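You operate a simulated robot arm through the tools that you are given. There is no shell and no other tool. Be economical: measure what you need, move in short steps, check, and stop when the job is done.

Carry out the task below with a simulated two-armed robot. There is one attempt and no reset: what you move stays moved.

Task
Take the blue carton from the middle shelf of the blue rack and leave it on the screen table. Put the yellow cup from the top of the low shelf on top of the red roll. Pick up the white carton with the latest date from the middle shelf of the green rack with one hand, pass it to the other hand and put it on the lower shelf of the green rack. The order is free. Set down upright: blue carton, cup, white carton.

Only the result counts: the job must be done as asked and must still hold three seconds after the hand-in. Knocking over, shifting, dropping, spilling or breaking anything else fails it.

Robot
Two 7-joint arms with two-finger grippers on one trunk, on a base that drives. Base frame: it is fixed to the floor where the robot stands at the start and does not move with it; the origin is under the middle of the robot, x ahead of it, y to its left, z up. Lengths are in mm, angles in rad, forces in N, time in s.
The left shoulder is at the start at [78, 151, 988], the right one opposite. With the tool pointing down near the work surface each hand reaches from about 100 to 580 mm from the robot's upright axis, wherever it stands, measured 20 degrees to its own side. Places, roughly: cup [-1250, -750, 250]; lower shelf of the green rack [600, 1000, 500]; red roll (8x8x5 cm) [500, -300, 1200]; screen table [-1100, -500, 800]; white carton [500, 1250, 1000]. Payload 2.54 kg a hand.
Tool frame (each hand has its own): the origin (TCP) lies between the finger pads and is the grasp point; the fingertips stand 30 mm ahead of it; z points along the fingers, y is the line along which they close. Largest opening 116 mm; the body of the gripper starts 95 mm behind the TCP.
Orientation is told as [roll, pitch, yaw] about the base's x, y, z axes, in that order, counted from this pose: with the fingers straight down and closing along the base's y, the tool's x points along the base's -x, its y along +y and its z along -z.

Tools
- The arms move only by the tool apply_moves. It takes "left_motion", "right_motion" or both (then of equal length, played together; a hand with none holds still); each is a list of rows, each a list of 3 entries, a list of its own where there are three numbers: the shift along the tool's x, y, z in mm, then the turn, a rotation vector about the tool's x, y, z in rad, then the opening in per cent of the stroke, from 0 (shut) to 100 (fully open). In form: [[[dx, dy, dz], [rx, ry, rz], hand], ...]. A call has 1 to 8 rows; each row is the pose to reach, as a shift and turn from the pose commanded when the call began, along the tool's axes at that moment. Each row takes 0.2 s and may step no farther than 50 mm and 0.15 rad from the row before; otherwise, or with a gripper value out of range, the whole call is refused. Where a pose cannot be reached the arm comes as near as it can. A force on the tool above 40 N (or 10 N above the force at the start of the call, whichever is more), or a blocked arm, ends the call early, and 0.2 s more pass. Each finger travels about 72 mm/s and halts on what it meets, pressing with about 45 N; the grip force reading is that of the motor and also rises with nothing between the fingers. The clock runs only during rows and for 0.2 s after the last one: add rows that repeat a pose to give the fingers time. The reply holds the time, the measured pose of the TCP, the force on the tool along the base axes, the opening and the grip force, in the units named above and with some noise, with the torque about the TCP (base axes, N m) and any sound that the robot's microphone picked up, and new pictures: "pictures" is both (left out), scene, wrist or none (wrist: the cameras of the hands that moved).
- Cameras (640 x 400 px; columns grow to the right, rows downward): "scene" is now at [160.4, 7.8, 1143.3]; the picture's right is [0.02, -1.00, 0.00], its down [-0.31, -0.01, -0.95] and it looks along [0.95, 0.02, -0.31] (base axes); focal length 214 px, centre (320, 200). "left" rides on the left gripper at [69, 15, -122] in its tool frame; the picture's right is [-0.21, 0.98, 0.00], its down [-0.83, -0.18, -0.53] and it looks along [-0.52, -0.11, 0.85] (tool axes); focal length 251 px, centre (320, 200). "right" rides on the right gripper at [69, -15, -122] in its tool frame; the picture's right is [0.21, 0.98, 0.00], its down [-0.83, 0.18, -0.53] and it looks along [-0.52, 0.11, 0.85] (tool axes); focal length 251 px, centre (320, 200). There is no depth. A picture from a camera that has moved, and an enlarged one, comes with that camera's place and axes in the base frame and with its lens. The place of the scene camera against the robot may be out by one fixed shift of up to 12 mm in any direction.
- move_column(by): slides the trunk up (or, below 0, down) by that many mm; the arms and the scene camera ride with it, the base frame stays. It gives what a move gives, with no picture.
- base_move(legs): drives the robot by 1 to 6 legs, each [ahead, left, turn to the left] in mm, mm and rad, along the robot's own axes; the way and the turn of a leg run together, so that a leg with both is an arc; at most 1500 mm and 3.142 rad a leg. The arms and the cameras ride along, it lands a little off, and it stops where it bumps. It gives what a move gives, and a new picture of the scene camera.
- head_to(pan, tilt): turns the head with the scene camera to pan (to the left, within 1.396 rad either way) and tilt (down, from -0.506 to 1.204), counted from straight ahead of the robot. It gives what a move gives, and a new picture of the scene camera.
- close_up(camera, box): a new picture of the part [left, top, right, bottom] of that camera's present view, enlarged. It takes no simulated time.
- finish_job(): hands the job in; it is judged then, once.

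Go step by step. Nothing tells you exact positions but the pictures and the camera data: compare them with the known pose of the tool, close in by small moves and look again before you grip or let go. The budget is 165 turns and 260 pictures, counting those below and the enlarged ones. Unless the task says otherwise, let go and move clear before handing in.

The tools are called after "Request:" by a JSON object that holds its "op" and its "data". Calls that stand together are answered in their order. apply_moves: Moves the arms, as the interface text tells. Its arguments: {"type":"object","properties":{"left_motion":{"type":"array","items":{"type":"array"}},"right_motion":{"type":"array","items":{"type":"array"}},"pictures":{"type":"string","enum":["both","scene","wrist","none"]}},"required":[]} The other tools are called the same way: move_column (by) slides the trunk up or down; base_move (legs) drives the base; head_to (pan, tilt) turns the head that bears the scene camera; close_up (camera, box) takes an enlarged picture of a part of a camera's view; finish_job () hands the job in.

At the start:

```text
clock: 0.0
left_ee_pos: [308.7, 265.7, 1000.0]
left_ee_rot: [-0.001, 0.002, 0.0]
left_ft_force: [-0.3, 0.6, 0.0]
left_wrist_torque: [-0.06, -0.02, 0.03]
left_grip_width: 116.0
left_grip_force: 0.1
right_ee_pos: [333.0, -27.1, 999.8]
right_ee_rot: [0.002, 0.001, -0.002]
right_ft_force: [0.8, -0.5, -0.1]
right_wrist_torque: [-0.02, 0.0, -0.01]
right_grip_width: 116.0
right_grip_force: 0.0
trunk travel left (down, up): [-225.0, 64.0]
robot x, y, heading: [-1.5, -0.4, 0.0]
head pan, tilt: [0.021, 0.316]
```

scene: 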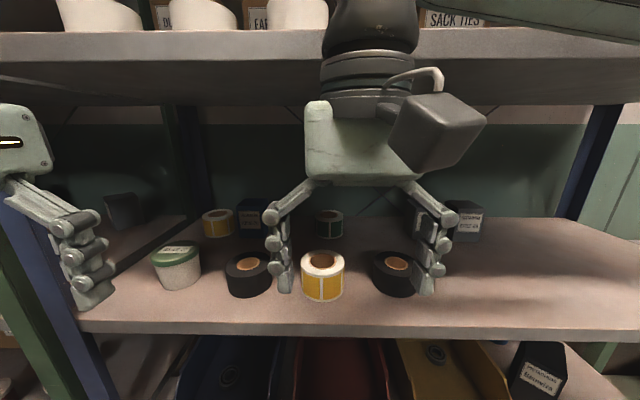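
right: 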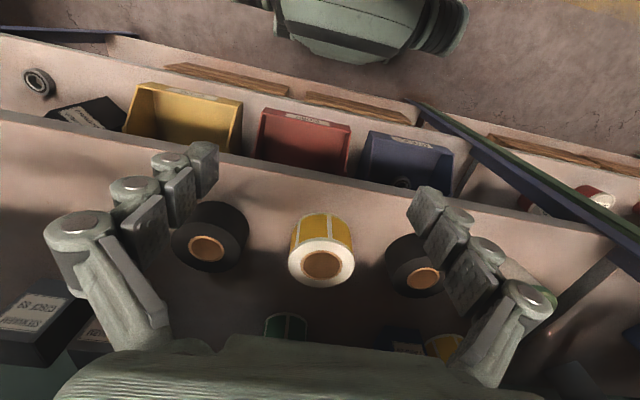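
left: 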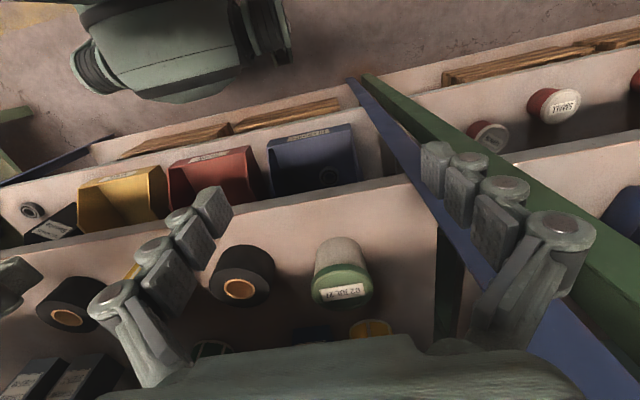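

The blue rack is straight ahead with rolls and small cartons on its middle shelf, and the green rack is to the left. I'll look closer at the middle shelf first and then look around.

Request:
{"op": "close_up", "data": {"camera": "scene", "box": [100, 180, 500, 310]}}

Request:
{"op": "head_to", "data": {"pan": 0.9, "tilt": 0.3}}

Request:
{"op": "head_to", "data": {"pan": -0.6, "tilt": -0.1}}

```text
1.60 times, centred on (300, 245) of scene
camera zoom: at [160.4, 7.8, 1143.3], right [0.02, -1.0, 0.0], down [-0.31, -0.01, -0.95], along [0.95, 0.02, -0.31], focal length 343 px, centre (352, 128)
```

zoom: 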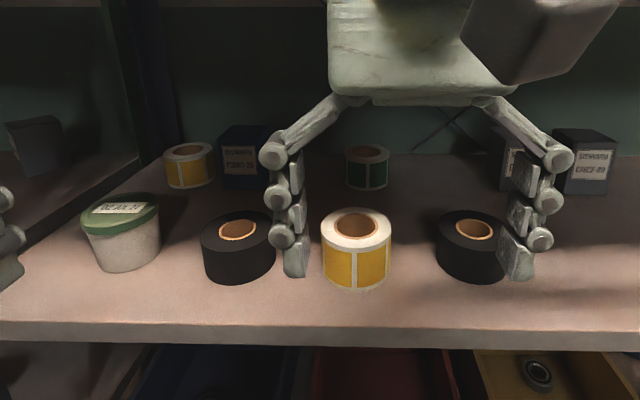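

```text
clock: 1.2
left_ee_pos: [310.8, 264.9, 1001.3]
left_ee_rot: [0.001, 0.0, 0.001]
left_ft_force: [0.0, 0.2, -0.4]
left_wrist_torque: [0.04, -0.01, -0.02]
left_grip_width: 116.1
left_grip_force: 0.1
right_ee_pos: [332.6, -24.9, 1000.4]
right_ee_rot: [0.0, 0.0, -0.002]
right_ft_force: [0.1, -0.1, 0.3]
right_wrist_torque: [-0.02, 0.03, -0.02]
right_grip_width: 116.0
right_grip_force: 0.1
trunk travel left (down, up): [-225.0, 64.0]
robot x, y, heading: [2.7, -0.6, -0.001]
head pan, tilt: [0.901, 0.3]
camera scene: at [125.2, 79.0, 1144.8], right [0.78, -0.62, 0.0], down [-0.18, -0.23, -0.96], along [0.59, 0.75, -0.3], focal length 214 px, centre (320, 200)
```

scene: 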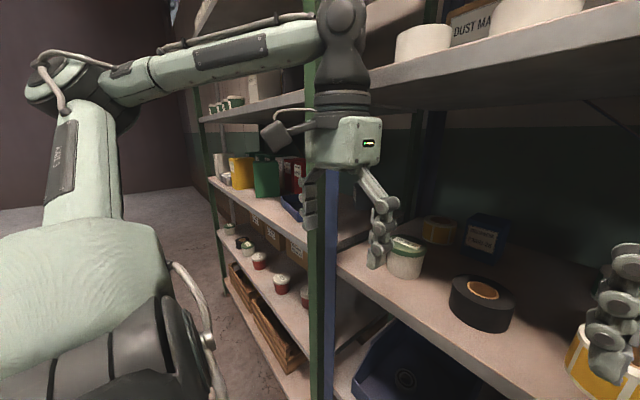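

```text
clock: 2.8
left_ee_pos: [308.7, 265.2, 1000.4]
left_ee_rot: [0.001, -0.001, 0.001]
left_ft_force: [0.5, 0.2, 1.0]
left_wrist_torque: [0.01, 0.03, -0.01]
left_grip_width: 115.9
left_grip_force: 0.1
right_ee_pos: [333.5, -26.4, 1001.2]
right_ee_rot: [0.002, 0.0, -0.001]
right_ft_force: [0.0, 0.5, -0.2]
right_wrist_torque: [0.03, 0.0, 0.05]
right_grip_width: 116.2
right_grip_force: 0.1
trunk travel left (down, up): [-225.0, 64.0]
robot x, y, heading: [2.2, 3.4, 0.001]
head pan, tilt: [-0.6, -0.099]
camera scene: at [139.0, -43.2, 1181.3], right [-0.56, -0.83, 0.0], down [0.08, -0.06, -1.0], along [0.82, -0.56, 0.1], focal length 214 px, centre (320, 200)
```

scene: 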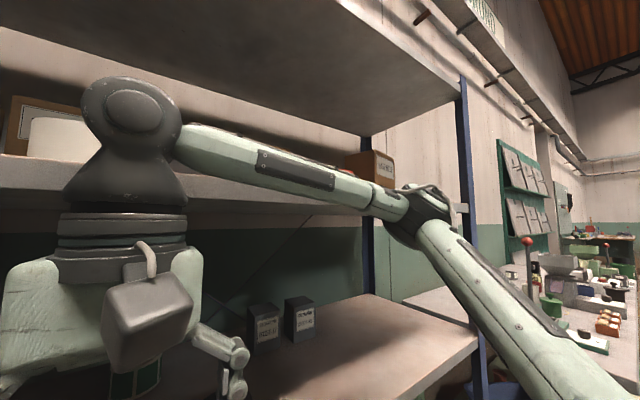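

The blue carton appears to be the navy one at the back left of the middle shelf. I'll back off and survey what is behind the robot.

Request:
{"op": "base_move", "data": {"legs": [[-250, 0, 0]]}}

Request:
{"op": "head_to", "data": {"pan": 0.0, "tilt": 0.1}}

Request:
{"op": "head_to", "data": {"pan": -1.39, "tilt": 0.3}}

Request:
{"op": "head_to", "data": {"pan": 1.39, "tilt": 0.3}}

```text
clock: 4.6
left_ee_pos: [57.9, 264.4, 1000.5]
left_ee_rot: [0.0, 0.0, -0.001]
left_ft_force: [-0.1, -0.6, 0.7]
left_wrist_torque: [0.02, 0.02, 0.01]
left_grip_width: 116.2
left_grip_force: 0.0
right_ee_pos: [79.6, -26.7, 1001.2]
right_ee_rot: [0.003, -0.001, -0.006]
right_ft_force: [-0.5, -0.4, 1.0]
right_wrist_torque: [0.01, -0.02, -0.01]
right_grip_width: 115.9
right_grip_force: 0.0
trunk travel left (down, up): [-225.0, 64.0]
robot x, y, heading: [-250.9, 0.6, -0.001]
head pan, tilt: [-0.6, -0.099]
camera scene: at [-113.7, -43.3, 1181.4], right [-0.57, -0.82, 0.0], down [0.08, -0.06, -0.99], along [0.82, -0.56, 0.1], focal length 214 px, centre (320, 200)
```

scene: 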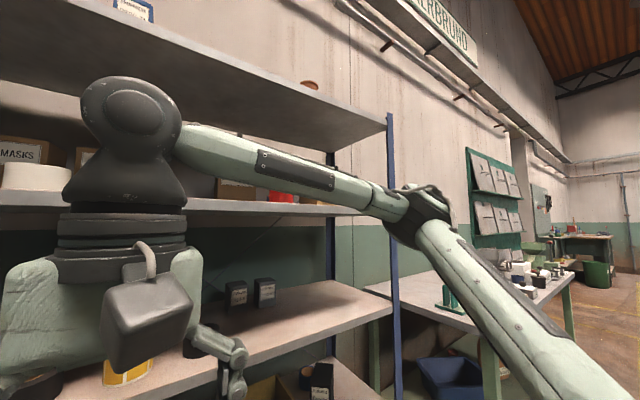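

```text
clock: 5.6
left_ee_pos: [58.2, 264.8, 999.2]
left_ee_rot: [0.0, -0.001, 0.0]
left_ft_force: [0.4, -0.5, -1.0]
left_wrist_torque: [0.0, 0.04, 0.0]
left_grip_width: 115.8
left_grip_force: 0.1
right_ee_pos: [81.1, -27.2, 999.8]
right_ee_rot: [0.001, 0.0, -0.001]
right_ft_force: [-0.9, -0.2, -0.1]
right_wrist_torque: [-0.01, -0.01, -0.03]
right_grip_width: 115.9
right_grip_force: 0.0
trunk travel left (down, up): [-225.0, 64.0]
robot x, y, heading: [-250.9, 1.4, 0.0]
head pan, tilt: [0.0, 0.099]
camera scene: at [-93.1, 5.8, 1163.5], right [0.0, -1.0, 0.0], down [-0.1, 0.0, -1.0], along [1.0, 0.0, -0.1], focal length 214 px, centre (320, 200)
```

scene: 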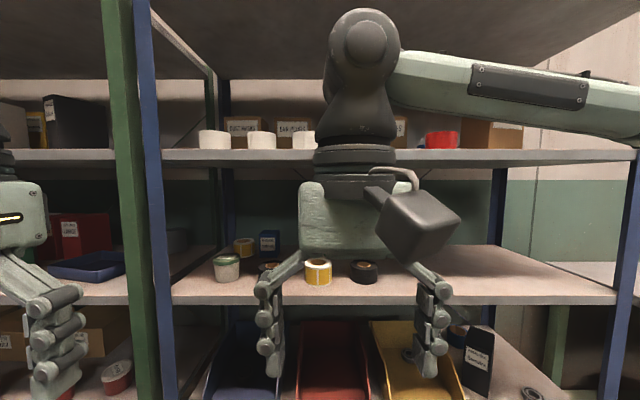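

```text
clock: 7.2
left_ee_pos: [58.2, 264.9, 1002.2]
left_ee_rot: [-0.001, -0.001, 0.001]
left_ft_force: [-0.5, -0.7, 0.3]
left_wrist_torque: [0.01, -0.03, 0.02]
left_grip_width: 116.1
left_grip_force: 0.0
right_ee_pos: [81.2, -27.5, 999.8]
right_ee_rot: [0.003, 0.0, -0.003]
right_ft_force: [0.1, -0.2, 0.4]
right_wrist_torque: [0.0, 0.0, 0.01]
right_grip_width: 116.4
right_grip_force: 0.0
trunk travel left (down, up): [-225.0, 64.0]
robot x, y, heading: [-254.8, -2.8, 0.002]
head pan, tilt: [-1.389, 0.3]
camera scene: at [-168.2, -85.9, 1144.8], right [-0.98, -0.18, 0.0], down [-0.05, 0.29, -0.96], along [0.17, -0.94, -0.3], focal length 214 px, centre (320, 200)
```

scene: 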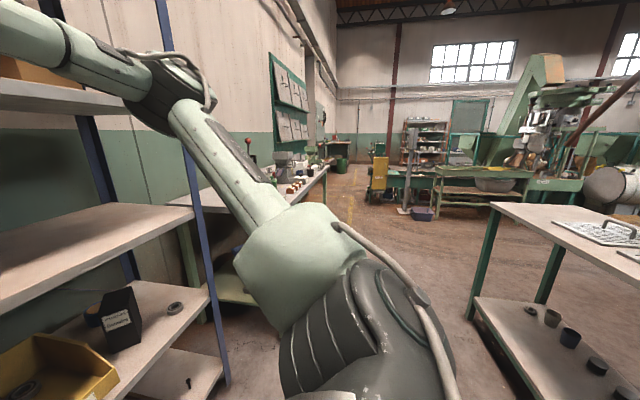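

```text
clock: 9.6
left_ee_pos: [58.4, 264.1, 1000.4]
left_ee_rot: [0.001, 0.0, 0.001]
left_ft_force: [0.1, 0.4, 0.2]
left_wrist_torque: [0.02, 0.0, 0.01]
left_grip_width: 116.2
left_grip_force: 0.1
right_ee_pos: [79.9, -26.9, 1000.0]
right_ee_rot: [0.002, -0.001, -0.003]
right_ft_force: [0.7, -1.0, 0.2]
right_wrist_torque: [-0.01, -0.01, -0.01]
right_grip_width: 116.0
right_grip_force: 0.1
trunk travel left (down, up): [-225.0, 64.0]
robot x, y, heading: [-252.0, 2.3, -0.003]
head pan, tilt: [1.389, 0.3]
camera scene: at [-168.1, 97.8, 1144.8], right [0.98, -0.18, 0.0], down [-0.05, -0.29, -0.96], along [0.17, 0.94, -0.3], focal length 214 px, centre (320, 200)
```

scene: 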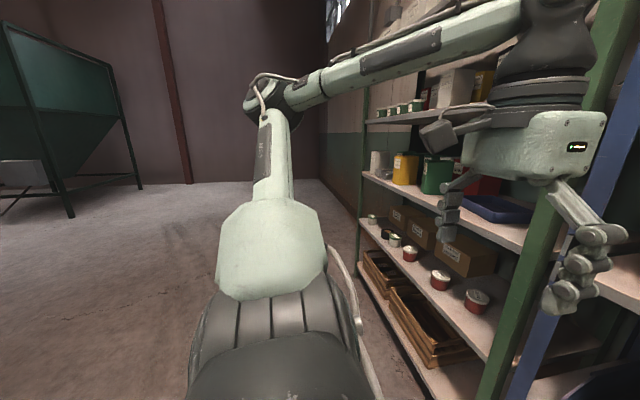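

The navy carton sits around x≈670, y≈185 on the blue middle shelf (z≈877). I'll tilt the left hand 45° forward and return to the shelf to look.

Request:
{"op": "apply_moves", "data": {"left_motion": [[[0, -13, 0], [0, -0.14, 0], 100], [[0, -26, 0], [0, -0.28, 0], 100], [[0, -39, 0], [0, -0.42, 0], 100], [[0, -52, 0], [0, -0.56, 0], 100], [[0, -65, 0], [0, -0.7, 0], 100], [[0, -80, 0], [0, -0.8, 0], 100]], "pictures": "none"}}

Request:
{"op": "head_to", "data": {"pan": 0.2, "tilt": 0.35}}

Request:
{"op": "base_move", "data": {"legs": [[250, 0, 0]]}}

Request:
{"op": "close_up", "data": {"camera": "left", "box": [0, 0, 640, 400]}}

```text
clock: 11.0
left_ee_pos: [78.8, 173.9, 1057.8]
left_ee_rot: [0.002, -0.801, -0.002]
left_ft_force: [-0.2, 0.5, -0.7]
left_wrist_torque: [-0.02, -0.02, 0.03]
left_grip_width: 116.2
left_grip_force: 0.2
left hand out of reach, approached as far as the arm can: row 4, 5, 6
right_ee_pos: [80.2, -26.8, 999.6]
right_ee_rot: [0.002, -0.001, -0.003]
right_ft_force: [-0.2, -0.4, 0.5]
right_wrist_torque: [0.03, 0.0, -0.02]
right_grip_width: 116.0
right_grip_force: 0.0
trunk travel left (down, up): [-225.0, 64.0]
robot x, y, heading: [-252.0, 1.6, 0.002]
head pan, tilt: [1.389, 0.3]
```

```text
clock: 12.4
left_ee_pos: [79.8, 176.8, 1059.3]
left_ee_rot: [-0.005, -0.794, 0.007]
left_ft_force: [-0.1, 0.4, 0.3]
left_wrist_torque: [0.01, 0.0, 0.0]
left_grip_width: 116.1
left_grip_force: 0.0
right_ee_pos: [81.6, -26.7, 1000.6]
right_ee_rot: [0.001, 0.0, -0.004]
right_ft_force: [-0.1, 0.9, 0.0]
right_wrist_torque: [0.0, -0.05, -0.05]
right_grip_width: 116.1
right_grip_force: 0.0
trunk travel left (down, up): [-225.0, 64.0]
robot x, y, heading: [-249.2, -0.2, -0.006]
head pan, tilt: [0.201, 0.351]
camera scene: at [-96.5, 35.5, 1146.1], right [0.32, -0.95, 0.0], down [-0.27, -0.09, -0.96], along [0.91, 0.3, -0.28], focal length 214 px, centre (320, 200)
```

scene: 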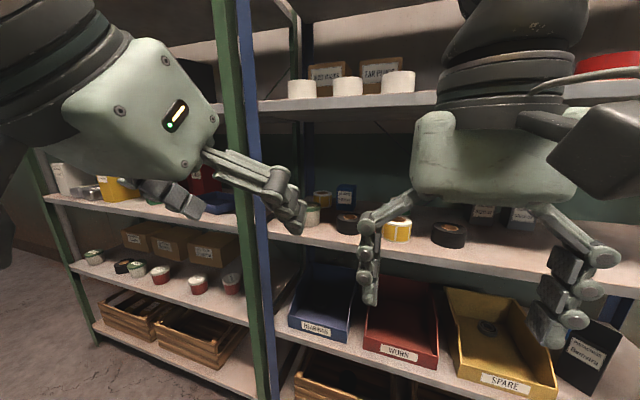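

```text
clock: 14.2
left_ee_pos: [333.3, 174.1, 1058.9]
left_ee_rot: [-0.004, -0.794, 0.0]
left_ft_force: [0.4, 0.5, -0.5]
left_wrist_torque: [-0.02, 0.02, 0.01]
left_grip_width: 115.9
left_grip_force: 0.1
right_ee_pos: [333.9, -29.9, 999.6]
right_ee_rot: [0.002, -0.001, -0.008]
right_ft_force: [0.8, -0.9, -0.4]
right_wrist_torque: [0.0, 0.02, 0.04]
right_grip_width: 116.1
right_grip_force: 0.1
trunk travel left (down, up): [-225.0, 64.0]
robot x, y, heading: [2.0, -2.6, -0.009]
head pan, tilt: [0.201, 0.351]
camera scene: at [158.1, 33.4, 1146.4], right [0.31, -0.95, 0.0], down [-0.26, -0.09, -0.96], along [0.91, 0.3, -0.28], focal length 214 px, centre (320, 200)
```

scene: 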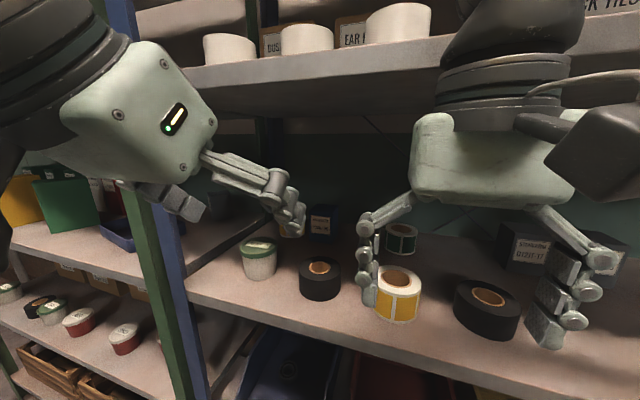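

```text
1.00 times, centred on (320, 200) of left (not enlarged: the box is as wide or as high as the picture)
camera zoom: at [201.2, 189.5, 1094.1], right [0.15, 0.98, 0.15], down [0.2, -0.18, 0.96], along [0.97, -0.12, -0.22], focal length 251 px, centre (320, 200)
```

zoom: 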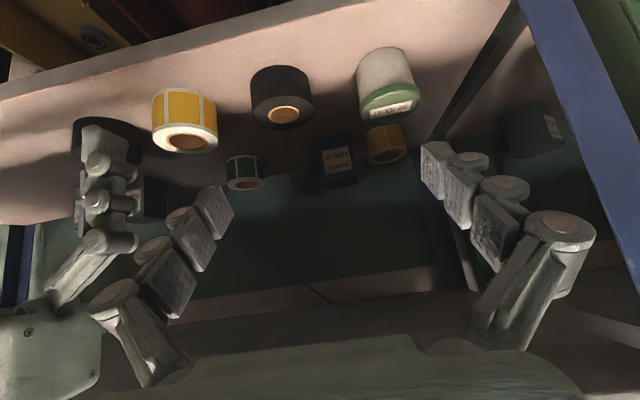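

The wrist view (upside down) shows the navy carton between the green roll and the yellow roll. Zooming for measurement.

Request:
{"op": "close_up", "data": {"camera": "left", "box": [220, 50, 440, 200]}}

Request:
{"op": "close_up", "data": {"camera": "scene", "box": [230, 180, 430, 310]}}

```text
2.67 times, centred on (330, 125) of left
camera zoom: at [201.2, 189.5, 1094.1], right [0.15, 0.98, 0.15], down [0.2, -0.18, 0.96], along [0.97, -0.12, -0.22], focal length 670 px, centre (293, 400)
```

zoom: 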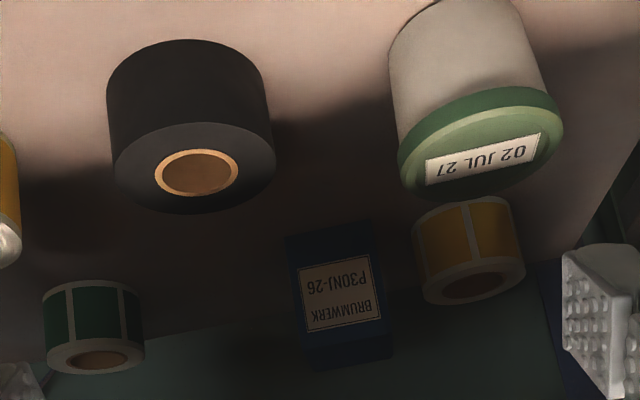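

```text
3.08 times, centred on (330, 245) of scene
camera zoom: at [158.1, 33.4, 1146.4], right [0.31, -0.95, 0.0], down [-0.26, -0.09, -0.96], along [0.91, 0.3, -0.28], focal length 660 px, centre (289, 62)
```

zoom: 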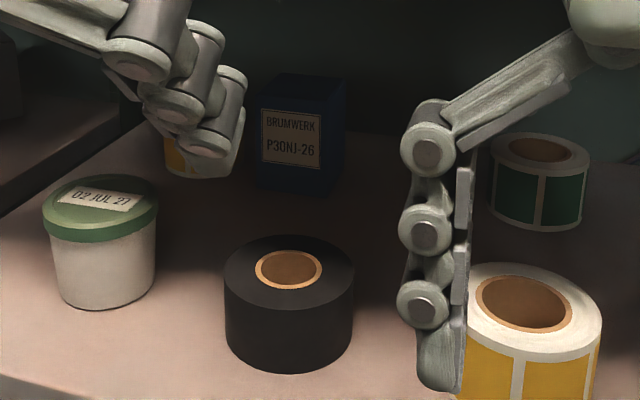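

The blue carton BRUMWERK P30NJ-26 is at about x 645–712, y 155–215, z 877–962. I'll tilt slightly more and approach in stages.

Request:
{"op": "apply_moves", "data": {"left_motion": [[[-30, 0, 23], [0, -0.04, 0], 80], [[-60, 0, 47], [0, -0.08, 0], 71], [[-90, 0, 70], [0, -0.12, 0], 71], [[-119, 0, 94], [0, -0.16, 0], 71], [[-119, 0, 94], [0, -0.16, 0], 71]]}}

```text
clock: 15.2
left_ee_pos: [473.6, 173.9, 1075.1]
left_ee_rot: [0.0, -0.939, -0.005]
left_ft_force: [-2.2, -0.7, -1.9]
left_wrist_torque: [0.02, -0.5, 0.11]
left_grip_width: 82.4
left_grip_force: 0.0
right_ee_pos: [333.9, -29.3, 1000.0]
right_ee_rot: [0.0, -0.001, -0.01]
right_ft_force: [-1.0, 0.1, 0.1]
right_wrist_torque: [0.0, 0.03, 0.0]
right_grip_width: 116.1
right_grip_force: 0.0
trunk travel left (down, up): [-225.0, 64.0]
robot x, y, heading: [3.0, -2.5, -0.004]
head pan, tilt: [0.201, 0.351]
stopped in row 4 (left hand): the force on the tool passed its limit at 63 N (the readings are from after the stop); the commanded pose is now the measured one
camera scene: at [160.0, 22.7, 1140.0], right [0.19, -0.98, 0.0], down [-0.34, -0.07, -0.94], along [0.92, 0.18, -0.34], focal length 214 px, centre (320, 200)
camera left: at [335.4, 189.2, 1091.4], right [0.13, 0.98, 0.17], down [0.06, -0.18, 0.98], along [0.99, -0.12, -0.08], focal length 251 px, centre (320, 200)
```

scene: 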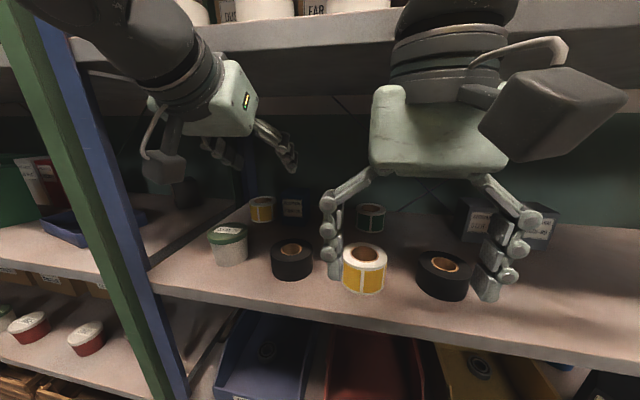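
left: 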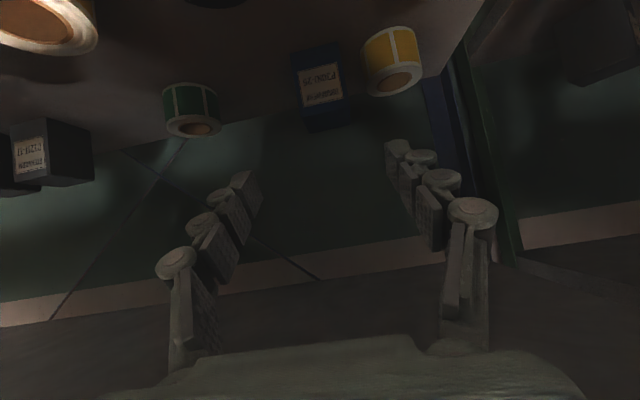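

The wrist touched the upper shelf's edge. I'll back off and try flipping the hand (camera on top), so I can enter flatter under the upper shelf.

Request:
{"op": "apply_moves", "data": {"left_motion": [[[35, 0, -33], [0, 0, 0], 71], [[70, 0, -64], [0, 0, 0], 71], [[107, 0, -95], [0, 0, 0], 71]], "pictures": "none"}}

Request:
{"op": "apply_moves", "data": {"left_motion": [[[0, 0, 0], [0, 0, -0.15], 71], [[0, 0, 0], [0, 0, -0.3], 71], [[0, 0, 0], [0, 0, -0.45], 71], [[0, 0, 0], [0, 0, -0.6], 71], [[0, 0, 0], [0, 0, -0.75], 71], [[0, 0, 0], [0, 0, -0.9], 71], [[0, 0, 0], [0, 0, -1.05], 71], [[0, 0, 0], [0, 0, -1.2], 71]], "pictures": "scene"}}

```text
clock: 16.0
left_ee_pos: [349.7, 166.2, 1082.4]
left_ee_rot: [-0.03, -0.919, 0.032]
left_ft_force: [0.2, -0.3, -0.7]
left_wrist_torque: [-0.02, -0.01, -0.03]
left_grip_width: 82.4
left_grip_force: 0.0
left hand out of reach, approached as far as the arm can: row 2, 3
right_ee_pos: [334.0, -28.9, 999.7]
right_ee_rot: [0.001, -0.002, -0.009]
right_ft_force: [-0.2, 0.5, -0.3]
right_wrist_torque: [0.02, 0.03, 0.03]
right_grip_width: 115.7
right_grip_force: 0.1
trunk travel left (down, up): [-225.0, 64.0]
robot x, y, heading: [0.4, -0.5, -0.005]
head pan, tilt: [0.201, 0.351]
```

```text
clock: 17.8
left_ee_pos: [349.5, 166.4, 1084.4]
left_ee_rot: [-0.899, -0.291, 1.345]
left_ft_force: [0.2, 0.5, 0.1]
left_wrist_torque: [0.0, 0.02, -0.02]
left_grip_width: 82.5
left_grip_force: 0.1
right_ee_pos: [335.5, -29.3, 1000.1]
right_ee_rot: [0.003, 0.002, -0.009]
right_ft_force: [0.3, -0.5, -0.9]
right_wrist_torque: [0.05, -0.01, -0.02]
right_grip_width: 116.3
right_grip_force: 0.0
trunk travel left (down, up): [-225.0, 64.0]
robot x, y, heading: [2.9, 2.1, -0.007]
head pan, tilt: [0.201, 0.351]
camera scene: at [158.1, 29.1, 1159.2], right [0.26, -0.96, 0.0], down [-0.14, -0.04, -0.99], along [0.95, 0.26, -0.14], focal length 214 px, centre (320, 200)
```

scene: 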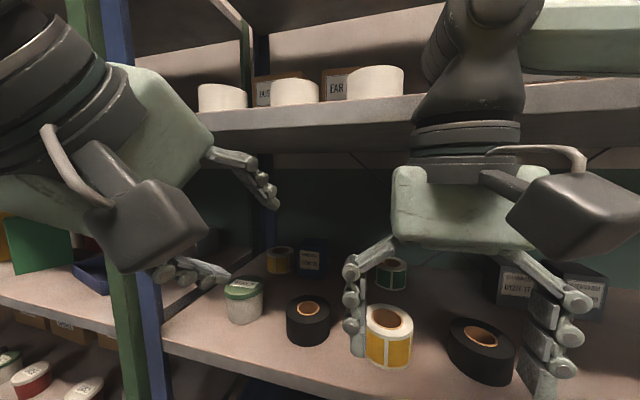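

The flip is working; I'll back the base for room, move the hand out forward and continue the rotation.

Request:
{"op": "base_move", "data": {"legs": [[-200, 0, 0]]}}

Request:
{"op": "apply_moves", "data": {"left_motion": [[[0, 0, 20], [0, 0, -0.15], 71], [[0, 0, 40], [0, 0, -0.3], 71], [[0, 0, 60], [0, 0, -0.45], 71], [[0, 0, 80], [0, 0, -0.6], 71], [[0, 0, 100], [0, 0, -0.75], 71], [[0, 0, 100], [0, 0, -0.9], 71], [[0, 0, 100], [0, 0, -1.05], 71], [[0, 0, 100], [0, 0, -1.2], 71]], "pictures": "scene"}}

```text
clock: 19.4
left_ee_pos: [145.7, 166.7, 1086.1]
left_ee_rot: [-0.901, -0.294, 1.343]
left_ft_force: [-0.3, -0.4, 0.6]
left_wrist_torque: [-0.03, 0.02, 0.0]
left_grip_width: 82.4
left_grip_force: 0.1
right_ee_pos: [130.2, -28.8, 1000.1]
right_ee_rot: [0.002, -0.001, -0.01]
right_ft_force: [0.1, -0.9, 0.7]
right_wrist_torque: [0.0, -0.03, 0.03]
right_grip_width: 115.9
right_grip_force: 0.0
trunk travel left (down, up): [-225.0, 64.0]
robot x, y, heading: [-199.6, 3.3, -0.01]
head pan, tilt: [0.201, 0.351]
camera scene: at [-45.8, 30.7, 1159.1], right [0.27, -0.96, 0.0], down [-0.14, -0.04, -0.99], along [0.95, 0.26, -0.15], focal length 214 px, centre (320, 200)
```

scene: 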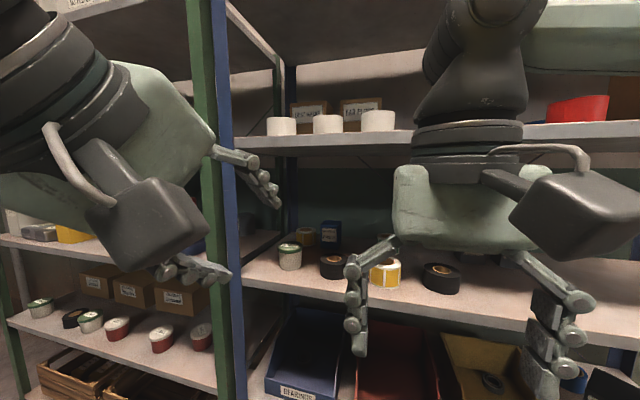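

```text
clock: 21.2
left_ee_pos: [180.4, 270.8, 1062.1]
left_ee_rot: [-0.719, 0.639, 2.114]
left_ft_force: [0.3, -0.1, 0.8]
left_wrist_torque: [0.01, 0.05, 0.01]
left_grip_width: 82.2
left_grip_force: 0.0
left hand out of reach, approached as far as the arm can: row 1, 2, 3, 4, 5, 6, 7, 8
right_ee_pos: [131.5, -28.1, 998.9]
right_ee_rot: [-0.001, 0.001, -0.011]
right_ft_force: [0.2, -0.2, 0.0]
right_wrist_torque: [0.02, 0.01, 0.0]
right_grip_width: 116.2
right_grip_force: 0.0
trunk travel left (down, up): [-225.0, 64.0]
robot x, y, heading: [-202.5, 0.8, -0.011]
head pan, tilt: [0.201, 0.351]
camera scene: at [-43.0, 23.8, 1140.0], right [0.19, -0.98, 0.0], down [-0.34, -0.07, -0.94], along [0.92, 0.18, -0.34], focal length 214 px, centre (320, 200)
```

scene: 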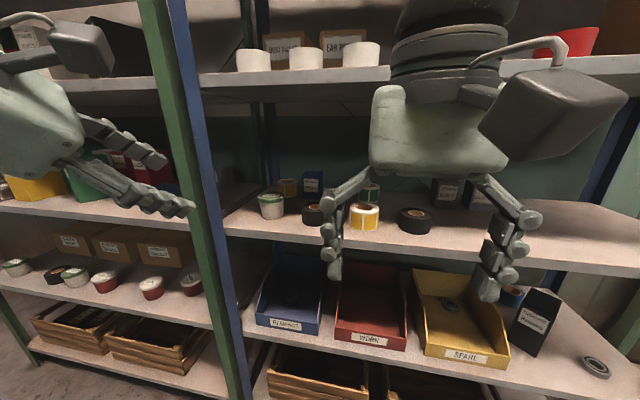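

The rotation holds but the hand is too close to the body. I'll extend it forward while finishing the rotation.

Request:
{"op": "apply_moves", "data": {"left_motion": [[[12, -13, 24], [0, 0, 0], 71], [[25, -26, 48], [0, 0, -0.1], 71], [[37, -40, 71], [0, 0, -0.2], 71], [[50, -53, 95], [0, 0, -0.3], 71], [[50, -53, 95], [0, 0, -0.42], 71], [[50, -53, 95], [0, 0, -0.54], 71], [[50, -53, 95], [0, 0, -0.66], 71], [[50, -53, 95], [0, 0, -0.76], 71]], "pictures": "scene"}}

```text
clock: 23.1
left_ee_pos: [314.2, 390.8, 1048.0]
left_ee_rot: [0.078, 0.944, 3.127]
left_ft_force: [-0.2, 0.5, 1.0]
left_wrist_torque: [0.06, -0.02, -0.04]
left_grip_width: 82.2
left_grip_force: 0.1
left hand out of reach, approached as far as the arm can: row 1, 2, 3, 4, 5, 6, 7, 8
right_ee_pos: [130.9, -27.7, 999.9]
right_ee_rot: [-0.001, 0.0, -0.009]
right_ft_force: [0.1, 0.2, -0.2]
right_wrist_torque: [0.0, 0.01, 0.01]
right_grip_width: 115.9
right_grip_force: 0.0
trunk travel left (down, up): [-225.0, 64.0]
robot x, y, heading: [-202.4, 2.3, -0.009]
head pan, tilt: [0.201, 0.351]
camera scene: at [-43.1, 23.8, 1140.0], right [0.19, -0.98, 0.0], down [-0.34, -0.07, -0.94], along [0.92, 0.18, -0.34], focal length 214 px, centre (320, 200)
```

scene: 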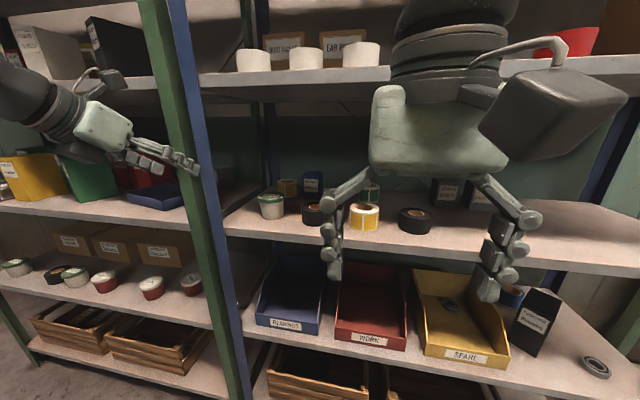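

The flipped pose works at a more outward position. I'll flatten and lower the left hand, tuck the right hand back, then shift the base right.

Request:
{"op": "apply_moves", "data": {"left_motion": [[[-13, 0, 9], [0, 0.08, 0], 71], [[-26, 0, 19], [0, 0.16, 0], 71], [[-39, 0, 28], [0, 0.24, 0], 71], [[-39, 0, 28], [0, 0.24, 0], 71]], "right_motion": [[[20, -35, 0], [0, 0, 0], 100], [[40, -70, 0], [0, 0, 0], 100], [[60, -105, 0], [0, 0, 0], 100], [[80, -140, 0], [0, 0, 0], 100]], "pictures": "none"}}

Request:
{"op": "base_move", "data": {"legs": [[0, -205, 0.01]]}}

```text
clock: 24.1
left_ee_pos: [312.2, 383.1, 1000.5]
left_ee_rot: [0.116, 1.184, -3.114]
left_ft_force: [0.0, 0.1, 0.3]
left_wrist_torque: [-0.01, 0.0, 0.01]
left_grip_width: 82.2
left_grip_force: 0.1
right_ee_pos: [46.9, -168.8, 999.5]
right_ee_rot: [0.0, 0.001, -0.011]
right_ft_force: [0.8, 0.1, 0.8]
right_wrist_torque: [0.03, 0.0, 0.01]
right_grip_width: 115.9
right_grip_force: 0.2
trunk travel left (down, up): [-225.0, 64.0]
robot x, y, heading: [-201.4, 3.1, -0.013]
head pan, tilt: [0.201, 0.351]
```

```text
clock: 26.6
left_ee_pos: [308.6, 183.4, 1001.2]
left_ee_rot: [0.117, 1.181, -3.107]
left_ft_force: [0.3, -0.3, 0.9]
left_wrist_torque: [-0.01, -0.04, 0.01]
left_grip_width: 82.3
left_grip_force: 0.2
right_ee_pos: [48.7, -368.7, 999.9]
right_ee_rot: [0.002, 0.002, -0.004]
right_ft_force: [-0.2, 0.3, -1.0]
right_wrist_torque: [0.02, 0.01, 0.03]
right_grip_width: 116.2
right_grip_force: 0.0
trunk travel left (down, up): [-225.0, 64.0]
robot x, y, heading: [-202.8, -200.8, 0.0]
head pan, tilt: [0.201, 0.351]
camera scene: at [-44.3, -179.3, 1140.1], right [0.2, -0.98, 0.0], down [-0.34, -0.07, -0.94], along [0.92, 0.19, -0.34], focal length 214 px, centre (320, 200)
```

scene: 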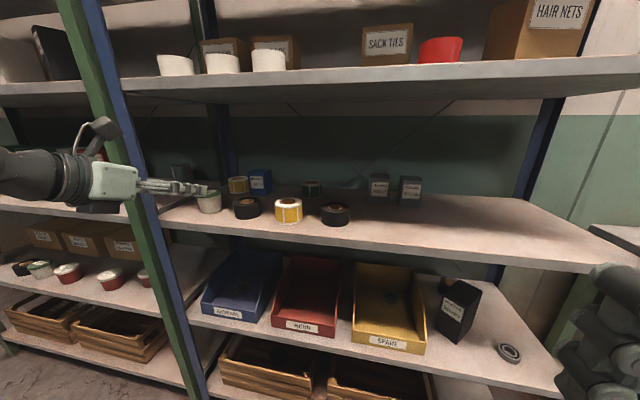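

Clear view now. I'll straighten the hand's yaw and drive forward so the hand enters between the shelves above the items.

Request:
{"op": "apply_moves", "data": {"left_motion": [[[0, 0, 0], [0.079, 0.004, -0.032], 71], [[0, 0, 0], [0.079, 0.004, -0.032], 71]], "pictures": "none"}}

Request:
{"op": "base_move", "data": {"legs": [[200, 0, 0]]}}

Request:
{"op": "close_up", "data": {"camera": "left", "box": [0, 0, 640, 400]}}

```text
clock: 27.2
left_ee_pos: [309.1, 184.6, 999.8]
left_ee_rot: [0.119, 1.183, -3.02]
left_ft_force: [-0.4, -0.2, 0.3]
left_wrist_torque: [0.0, 0.02, -0.02]
left_grip_width: 82.6
left_grip_force: 0.0
right_ee_pos: [49.7, -368.6, 999.7]
right_ee_rot: [0.001, -0.001, -0.003]
right_ft_force: [-0.4, 0.3, -1.3]
right_wrist_torque: [0.03, 0.0, -0.01]
right_grip_width: 115.8
right_grip_force: 0.0
trunk travel left (down, up): [-225.0, 64.0]
robot x, y, heading: [-204.1, -207.0, 0.005]
head pan, tilt: [0.201, 0.351]
```

```text
clock: 28.9
left_ee_pos: [510.2, 185.2, 999.2]
left_ee_rot: [0.117, 1.183, -3.02]
left_ft_force: [0.0, 0.2, -1.0]
left_wrist_torque: [0.03, -0.01, 0.0]
left_grip_width: 82.2
left_grip_force: 0.0
right_ee_pos: [249.5, -369.7, 999.9]
right_ee_rot: [-0.001, 0.0, -0.003]
right_ft_force: [0.4, 1.2, -0.8]
right_wrist_torque: [0.02, 0.02, 0.0]
right_grip_width: 115.9
right_grip_force: 0.1
trunk travel left (down, up): [-225.0, 64.0]
robot x, y, heading: [1.8, -202.9, 0.001]
head pan, tilt: [0.201, 0.351]
camera scene: at [157.4, -179.4, 1139.9], right [0.2, -0.98, 0.0], down [-0.34, -0.07, -0.94], along [0.92, 0.19, -0.34], focal length 214 px, centre (320, 200)
```

scene: 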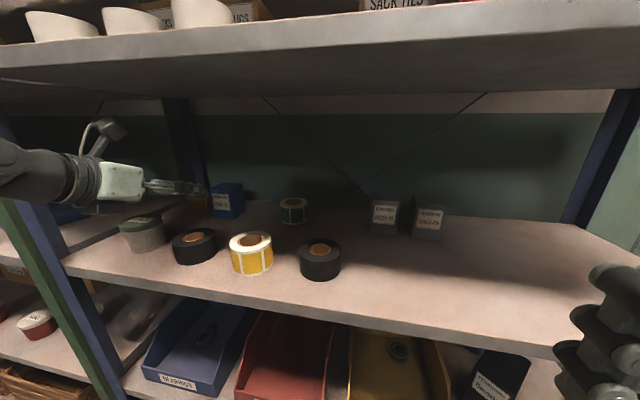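

```text
1.00 times, centred on (320, 200) of left (not enlarged: the box is as wide or as high as the picture)
camera zoom: at [424.4, 173.2, 1109.7], right [-0.07, -0.99, -0.15], down [-0.81, 0.15, -0.57], along [0.59, 0.08, -0.81], focal length 251 px, centre (320, 200)
```

zoom: 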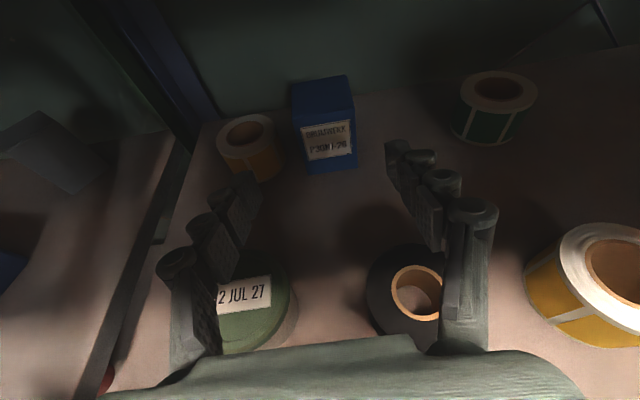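

The carton is ahead, slightly right of the hand's center line (y≈181). Moving in along the finger direction, then checking.

Request:
{"op": "apply_moves", "data": {"left_motion": [[[6, 1, 40], [0, 0, 0], 69], [[10, 3, 80], [0, 0, 0], 69], [[10, 4, 118], [0, 0, 0], 69]], "pictures": "wrist"}}

```text
clock: 29.6
left_ee_pos: [622.6, 179.7, 963.2]
left_ee_rot: [0.122, 1.183, -3.019]
left_ft_force: [0.3, 0.2, -0.7]
left_wrist_torque: [-0.01, -0.01, 0.02]
left_grip_width: 79.9
left_grip_force: 0.1
right_ee_pos: [250.4, -369.4, 1000.1]
right_ee_rot: [0.001, -0.001, -0.005]
right_ft_force: [-0.5, 0.0, 0.7]
right_wrist_torque: [0.01, 0.0, 0.02]
right_grip_width: 116.1
right_grip_force: 0.0
trunk travel left (down, up): [-225.0, 64.0]
robot x, y, heading: [-0.2, -205.0, 0.002]
head pan, tilt: [0.201, 0.351]
camera left: at [536.8, 169.6, 1072.6], right [-0.07, -0.99, -0.15], down [-0.81, 0.15, -0.57], along [0.59, 0.08, -0.8], focal length 251 px, centre (320, 200)
```

left: 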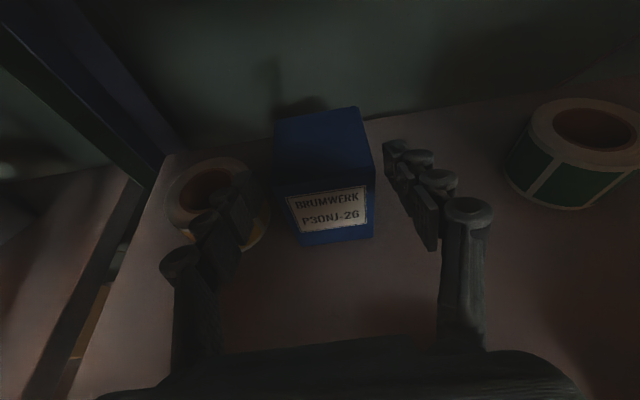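

Carton is centred between the fingers with clearance to the yellow roll. Final advance and close.

Request:
{"op": "apply_moves", "data": {"left_motion": [[[-1, -1, 23], [0, 0, 0], 69], [[-2, -1, 45], [0, 0, 0], 69], [[-2, -1, 45], [0, 0, 0], 55], [[-2, -1, 45], [0, 0, 0], 40], [[-2, -1, 45], [0, 0, 0], 40], [[-2, -1, 45], [0, 0, 0], 40]], "pictures": "wrist"}}

```text
clock: 31.1
left_ee_pos: [664.0, 180.2, 946.2]
left_ee_rot: [0.119, 1.186, -3.021]
left_ft_force: [0.1, 1.2, 0.7]
left_wrist_torque: [0.12, -0.01, 0.0]
left_grip_width: 61.4
left_grip_force: 45.2
right_ee_pos: [250.1, -368.9, 999.4]
right_ee_rot: [0.0, 0.0, -0.004]
right_ft_force: [-0.7, 0.5, 0.4]
right_wrist_torque: [0.0, 0.02, 0.0]
right_grip_width: 116.0
right_grip_force: 0.1
trunk travel left (down, up): [-225.0, 64.0]
robot x, y, heading: [-2.3, -205.9, -0.001]
head pan, tilt: [0.201, 0.351]
camera left: at [577.3, 169.4, 1055.6], right [-0.07, -0.99, -0.16], down [-0.81, 0.15, -0.57], along [0.59, 0.09, -0.8], focal length 251 px, centre (320, 200)
```

left: 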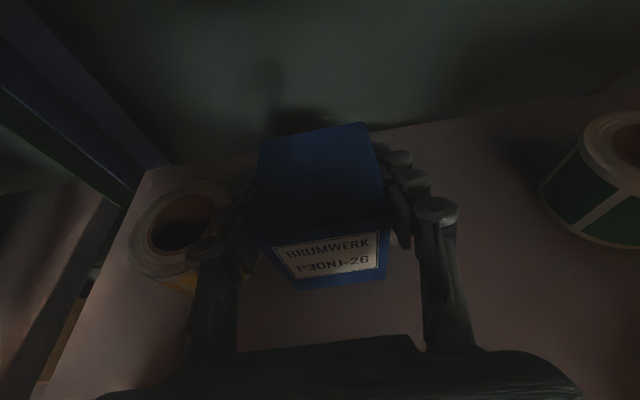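

Gripped (61 mm). Lifting 55 mm and then backing out with the base.

Request:
{"op": "apply_moves", "data": {"left_motion": [[[26, 1, -11], [0, 0, 0], 40], [[52, 2, -21], [0, 0, 0], 40], [[52, 2, -21], [0, 0, 0], 40]], "pictures": "none"}}

Request:
{"op": "base_move", "data": {"legs": [[-380, 0, 0]]}}

```text
clock: 31.9
left_ee_pos: [662.6, 183.0, 1001.7]
left_ee_rot: [0.129, 1.187, -3.017]
left_ft_force: [0.7, 0.4, -2.2]
left_wrist_torque: [0.01, -0.02, 0.0]
left_grip_width: 61.2
left_grip_force: 45.3
right_ee_pos: [250.5, -369.0, 998.9]
right_ee_rot: [0.0, 0.0, -0.003]
right_ft_force: [-0.3, -1.3, -1.1]
right_wrist_torque: [0.03, 0.03, 0.01]
right_grip_width: 115.9
right_grip_force: 0.1
trunk travel left (down, up): [-225.0, 64.0]
robot x, y, heading: [-0.7, -202.5, 0.0]
head pan, tilt: [0.201, 0.351]
```

```text
clock: 34.3
left_ee_pos: [275.6, 184.9, 1000.6]
left_ee_rot: [0.128, 1.188, -3.015]
left_ft_force: [-0.2, -0.2, -1.6]
left_wrist_torque: [-0.01, -0.05, -0.03]
left_grip_width: 60.9
left_grip_force: 44.9
right_ee_pos: [-133.5, -368.6, 1001.0]
right_ee_rot: [0.001, 0.001, 0.002]
right_ft_force: [0.5, -0.2, 0.6]
right_wrist_torque: [0.02, -0.01, 0.0]
right_grip_width: 116.0
right_grip_force: 0.1
trunk travel left (down, up): [-225.0, 64.0]
robot x, y, heading: [-385.9, -202.1, 0.0]
head pan, tilt: [0.201, 0.351]
camera scene: at [-228.2, -179.0, 1140.1], right [0.2, -0.98, 0.0], down [-0.34, -0.07, -0.94], along [0.92, 0.19, -0.34], focal length 214 px, centre (320, 200)
```

scene: 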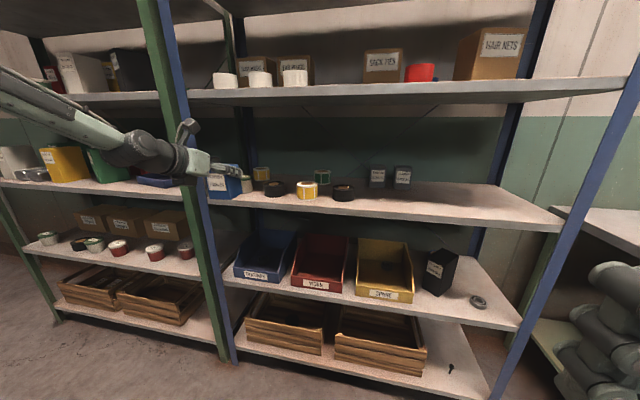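

Carton is out. Now turning left in place, then looking at the screen table.

Request:
{"op": "base_move", "data": {"legs": [[0, 0, 1.57]]}}

Request:
{"op": "head_to", "data": {"pan": 1.3, "tilt": 0.4}}

```text
clock: 38.6
left_ee_pos: [-784.0, 453.5, 1000.6]
left_ee_rot: [0.13, 1.186, -1.432]
left_ft_force: [0.0, -0.7, -2.3]
left_wrist_torque: [0.03, 0.0, 0.02]
left_grip_width: 61.3
left_grip_force: 44.8
right_ee_pos: [-225.0, 49.8, 999.8]
right_ee_rot: [0.001, 0.0, 1.586]
right_ft_force: [-0.8, 0.5, -0.1]
right_wrist_torque: [0.01, 0.01, -0.03]
right_grip_width: 116.0
right_grip_force: 0.1
trunk travel left (down, up): [-225.0, 64.0]
robot x, y, heading: [-386.7, -203.0, 1.582]
head pan, tilt: [0.201, 0.351]
camera scene: at [-408.5, -39.1, 1140.0], right [0.98, 0.22, 0.0], down [0.07, -0.34, -0.94], along [-0.2, 0.92, -0.34], focal length 214 px, centre (320, 200)
```

scene: 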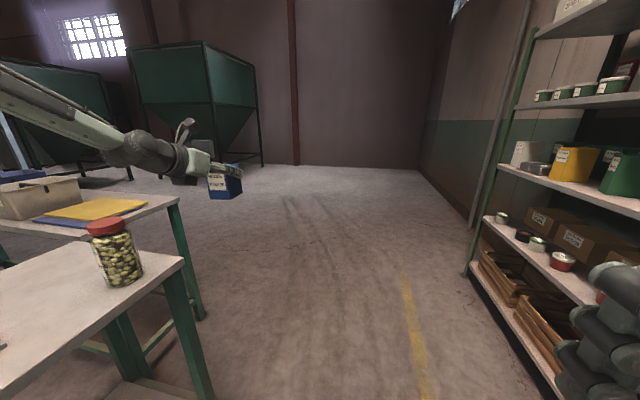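

```text
clock: 40.0
left_ee_pos: [-784.3, 453.3, 1001.7]
left_ee_rot: [0.13, 1.187, -1.432]
left_ft_force: [0.4, -0.6, -1.6]
left_wrist_torque: [-0.01, 0.0, 0.02]
left_grip_width: 60.9
left_grip_force: 44.7
right_ee_pos: [-224.1, 50.6, 999.5]
right_ee_rot: [0.001, 0.001, 1.585]
right_ft_force: [0.0, 0.3, 0.0]
right_wrist_torque: [0.0, 0.02, 0.01]
right_grip_width: 116.1
right_grip_force: 0.1
trunk travel left (down, up): [-225.0, 64.0]
robot x, y, heading: [-388.2, -205.3, 1.581]
head pan, tilt: [1.3, 0.4]
camera scene: at [-478.0, -106.7, 1135.5], right [0.25, 0.97, 0.0], down [0.38, -0.1, -0.92], along [-0.89, 0.23, -0.39], focal length 214 px, centre (320, 200)
```

scene: 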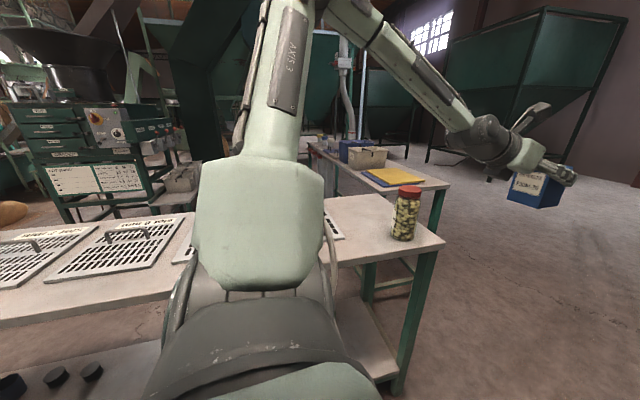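

The screen table's near right part (left end from here) has free space behind a jar at about (-1060, 220). I'll position the base so the hand comes over it from the screens' side, clear of the jar.

Request:
{"op": "base_move", "data": {"legs": [[262, -78, 0], [0, 0, 0.82]]}}

Request:
{"op": "head_to", "data": {"pan": 0.6, "tilt": 0.4}}

Request:
{"op": "close_up", "data": {"camera": "left", "box": [0, 0, 640, 400]}}

```text
clock: 44.1
left_ee_pos: [-1065.2, 206.9, 1001.0]
left_ee_rot: [0.128, 1.188, -0.604]
left_ft_force: [0.0, -0.5, -1.4]
left_wrist_torque: [-0.04, 0.01, 0.03]
left_grip_width: 60.9
left_grip_force: 45.0
right_ee_pos: [-390.4, 346.1, 1000.1]
right_ee_rot: [0.0, -0.001, 2.412]
right_ft_force: [0.1, 0.0, -0.3]
right_wrist_torque: [0.01, 0.0, 0.01]
right_grip_width: 115.7
right_grip_force: 0.0
trunk travel left (down, up): [-225.0, 64.0]
robot x, y, heading: [-313.9, 57.0, 2.413]
head pan, tilt: [1.3, 0.4]
camera scene: at [-441.9, 56.5, 1135.5], right [-0.54, 0.84, 0.0], down [0.33, 0.21, -0.92], along [-0.77, -0.5, -0.39], focal length 214 px, centre (320, 200)
```

scene: 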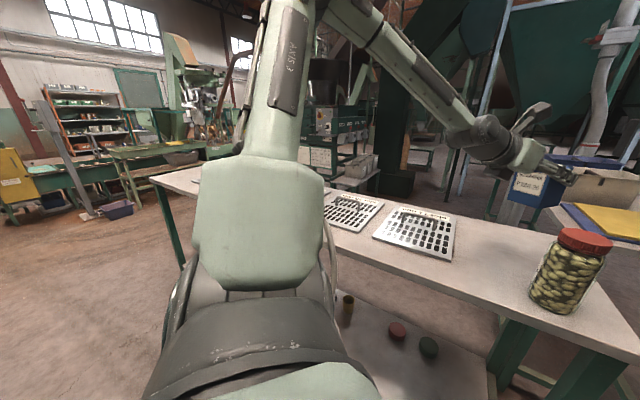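

```text
clock: 45.2
left_ee_pos: [-1064.4, 208.1, 1001.2]
left_ee_rot: [0.13, 1.185, -0.603]
left_ft_force: [-1.2, 0.2, -2.4]
left_wrist_torque: [-0.03, 0.0, 0.01]
left_grip_width: 60.9
left_grip_force: 44.5
right_ee_pos: [-389.8, 347.5, 999.1]
right_ee_rot: [-0.002, 0.0, 2.411]
right_ft_force: [0.0, 0.2, 0.2]
right_wrist_torque: [0.03, -0.01, 0.02]
right_grip_width: 115.9
right_grip_force: 0.0
trunk travel left (down, up): [-225.0, 64.0]
robot x, y, heading: [-314.2, 56.2, 2.415]
head pan, tilt: [0.6, 0.4]
camera scene: at [-455.9, 118.5, 1135.5], right [0.13, 0.99, 0.0], down [0.39, -0.05, -0.92], along [-0.91, 0.12, -0.39], focal length 214 px, centre (320, 200)
```

scene: 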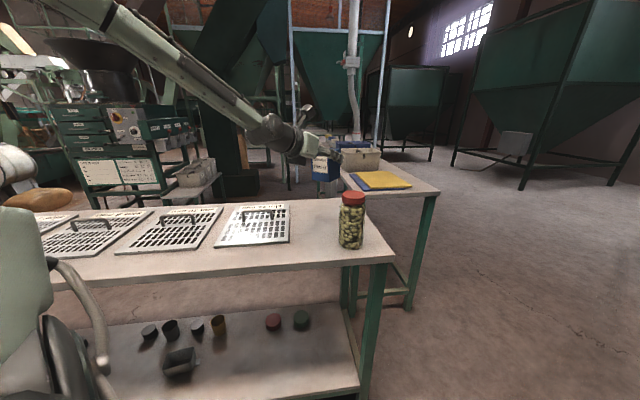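

```text
1.00 times, centred on (320, 200) of left (not enlarged: the box is as wide or as high as the picture)
camera zoom: at [-992.4, 157.1, 1110.8], right [0.71, 0.69, -0.15], down [0.5, -0.65, -0.58], along [-0.49, 0.33, -0.8], focal length 251 px, centre (320, 200)
```

zoom: 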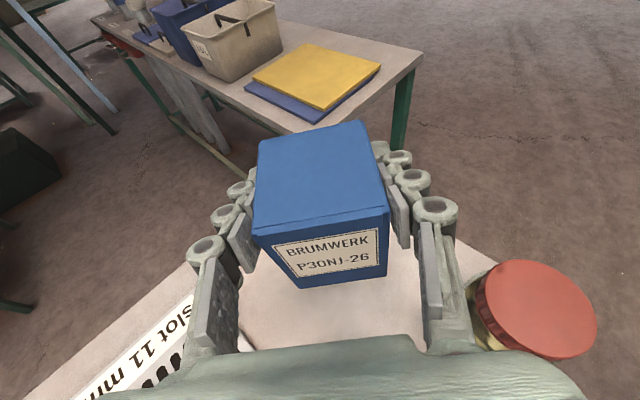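

Clear spot confirmed: table corner at about (-1239, 356), jar right of the hand. I'll shift 25 mm away from the jar and lower most of the way.

Request:
{"op": "apply_moves", "data": {"left_motion": [[[0, -25, 0], [0, 0, 0], 40], [[-34, -25, 14], [0, 0, 0], 40], [[-68, -25, 28], [0, 0, 0], 40], [[-102, -25, 42], [0, 0, 0], 40]]}}

```text
clock: 46.2
left_ee_pos: [-1079.7, 194.1, 889.6]
left_ee_rot: [0.128, 1.185, -0.602]
left_ft_force: [-0.8, 0.1, -1.8]
left_wrist_torque: [-0.02, 0.04, -0.01]
left_grip_width: 60.9
left_grip_force: 45.1
right_ee_pos: [-390.7, 346.4, 1000.6]
right_ee_rot: [0.0, 0.0, 2.412]
right_ft_force: [0.2, 0.6, 0.2]
right_wrist_torque: [-0.02, -0.03, 0.01]
right_grip_width: 116.3
right_grip_force: 0.1
trunk travel left (down, up): [-225.0, 64.0]
robot x, y, heading: [-311.1, 53.8, 2.415]
head pan, tilt: [0.6, 0.4]
camera scene: at [-456.3, 118.4, 1135.4], right [0.13, 0.99, 0.0], down [0.39, -0.05, -0.92], along [-0.91, 0.12, -0.39], focal length 214 px, centre (320, 200)
camera left: at [-1006.5, 144.2, 998.2], right [0.71, 0.69, -0.15], down [0.5, -0.65, -0.58], along [-0.49, 0.33, -0.8], focal length 251 px, centre (320, 200)
```

scene: 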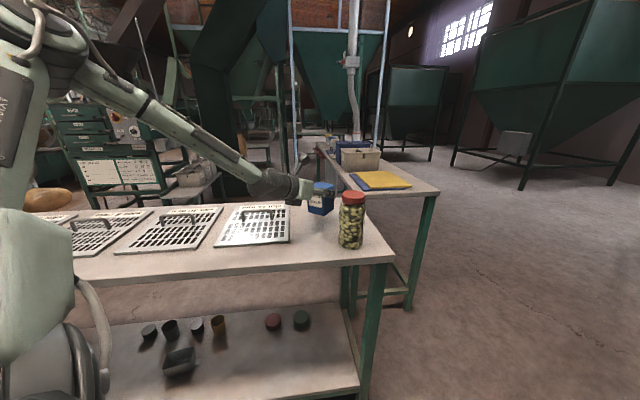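
left: 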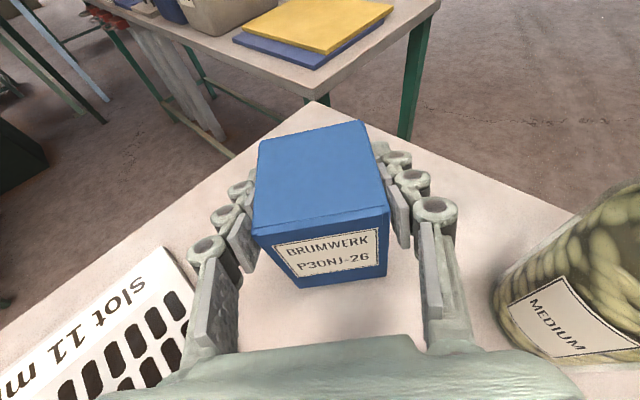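

Well placed. Lowering gently to contact.

Request:
{"op": "apply_moves", "data": {"left_motion": [[[-6, 0, 2], [0, 0, 0], 40], [[-11, 0, 5], [0, 0, 0], 40], [[-15, 0, 6], [0, 0, 0], 40], [[-15, 0, 6], [0, 0, 0], 40]], "pictures": "wrist"}}

```text
clock: 47.2
left_ee_pos: [-1078.9, 195.1, 873.2]
left_ee_rot: [0.127, 1.188, -0.604]
left_ft_force: [-0.6, -0.1, -1.7]
left_wrist_torque: [0.01, 0.01, 0.0]
left_grip_width: 61.1
left_grip_force: 44.5
right_ee_pos: [-389.2, 346.5, 1000.0]
right_ee_rot: [-0.003, 0.0, 2.411]
right_ft_force: [-0.1, -0.1, -0.6]
right_wrist_torque: [0.01, 0.0, -0.02]
right_grip_width: 116.1
right_grip_force: 0.0
trunk travel left (down, up): [-225.0, 64.0]
robot x, y, heading: [-310.8, 55.0, 2.419]
head pan, tilt: [0.6, 0.4]
camera left: at [-1005.9, 144.2, 982.9], right [0.71, 0.69, -0.15], down [0.5, -0.65, -0.58], along [-0.49, 0.33, -0.8], focal length 251 px, centre (320, 200)
```

left: 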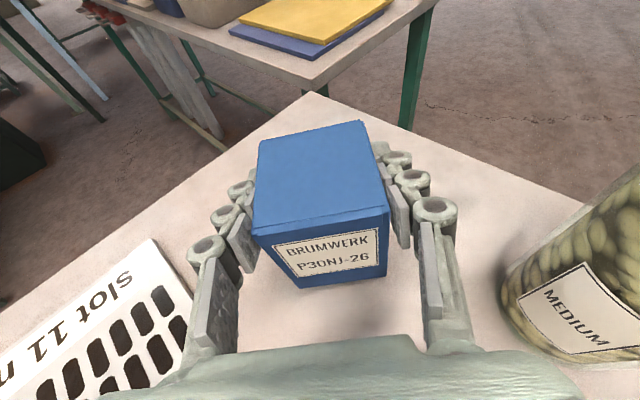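

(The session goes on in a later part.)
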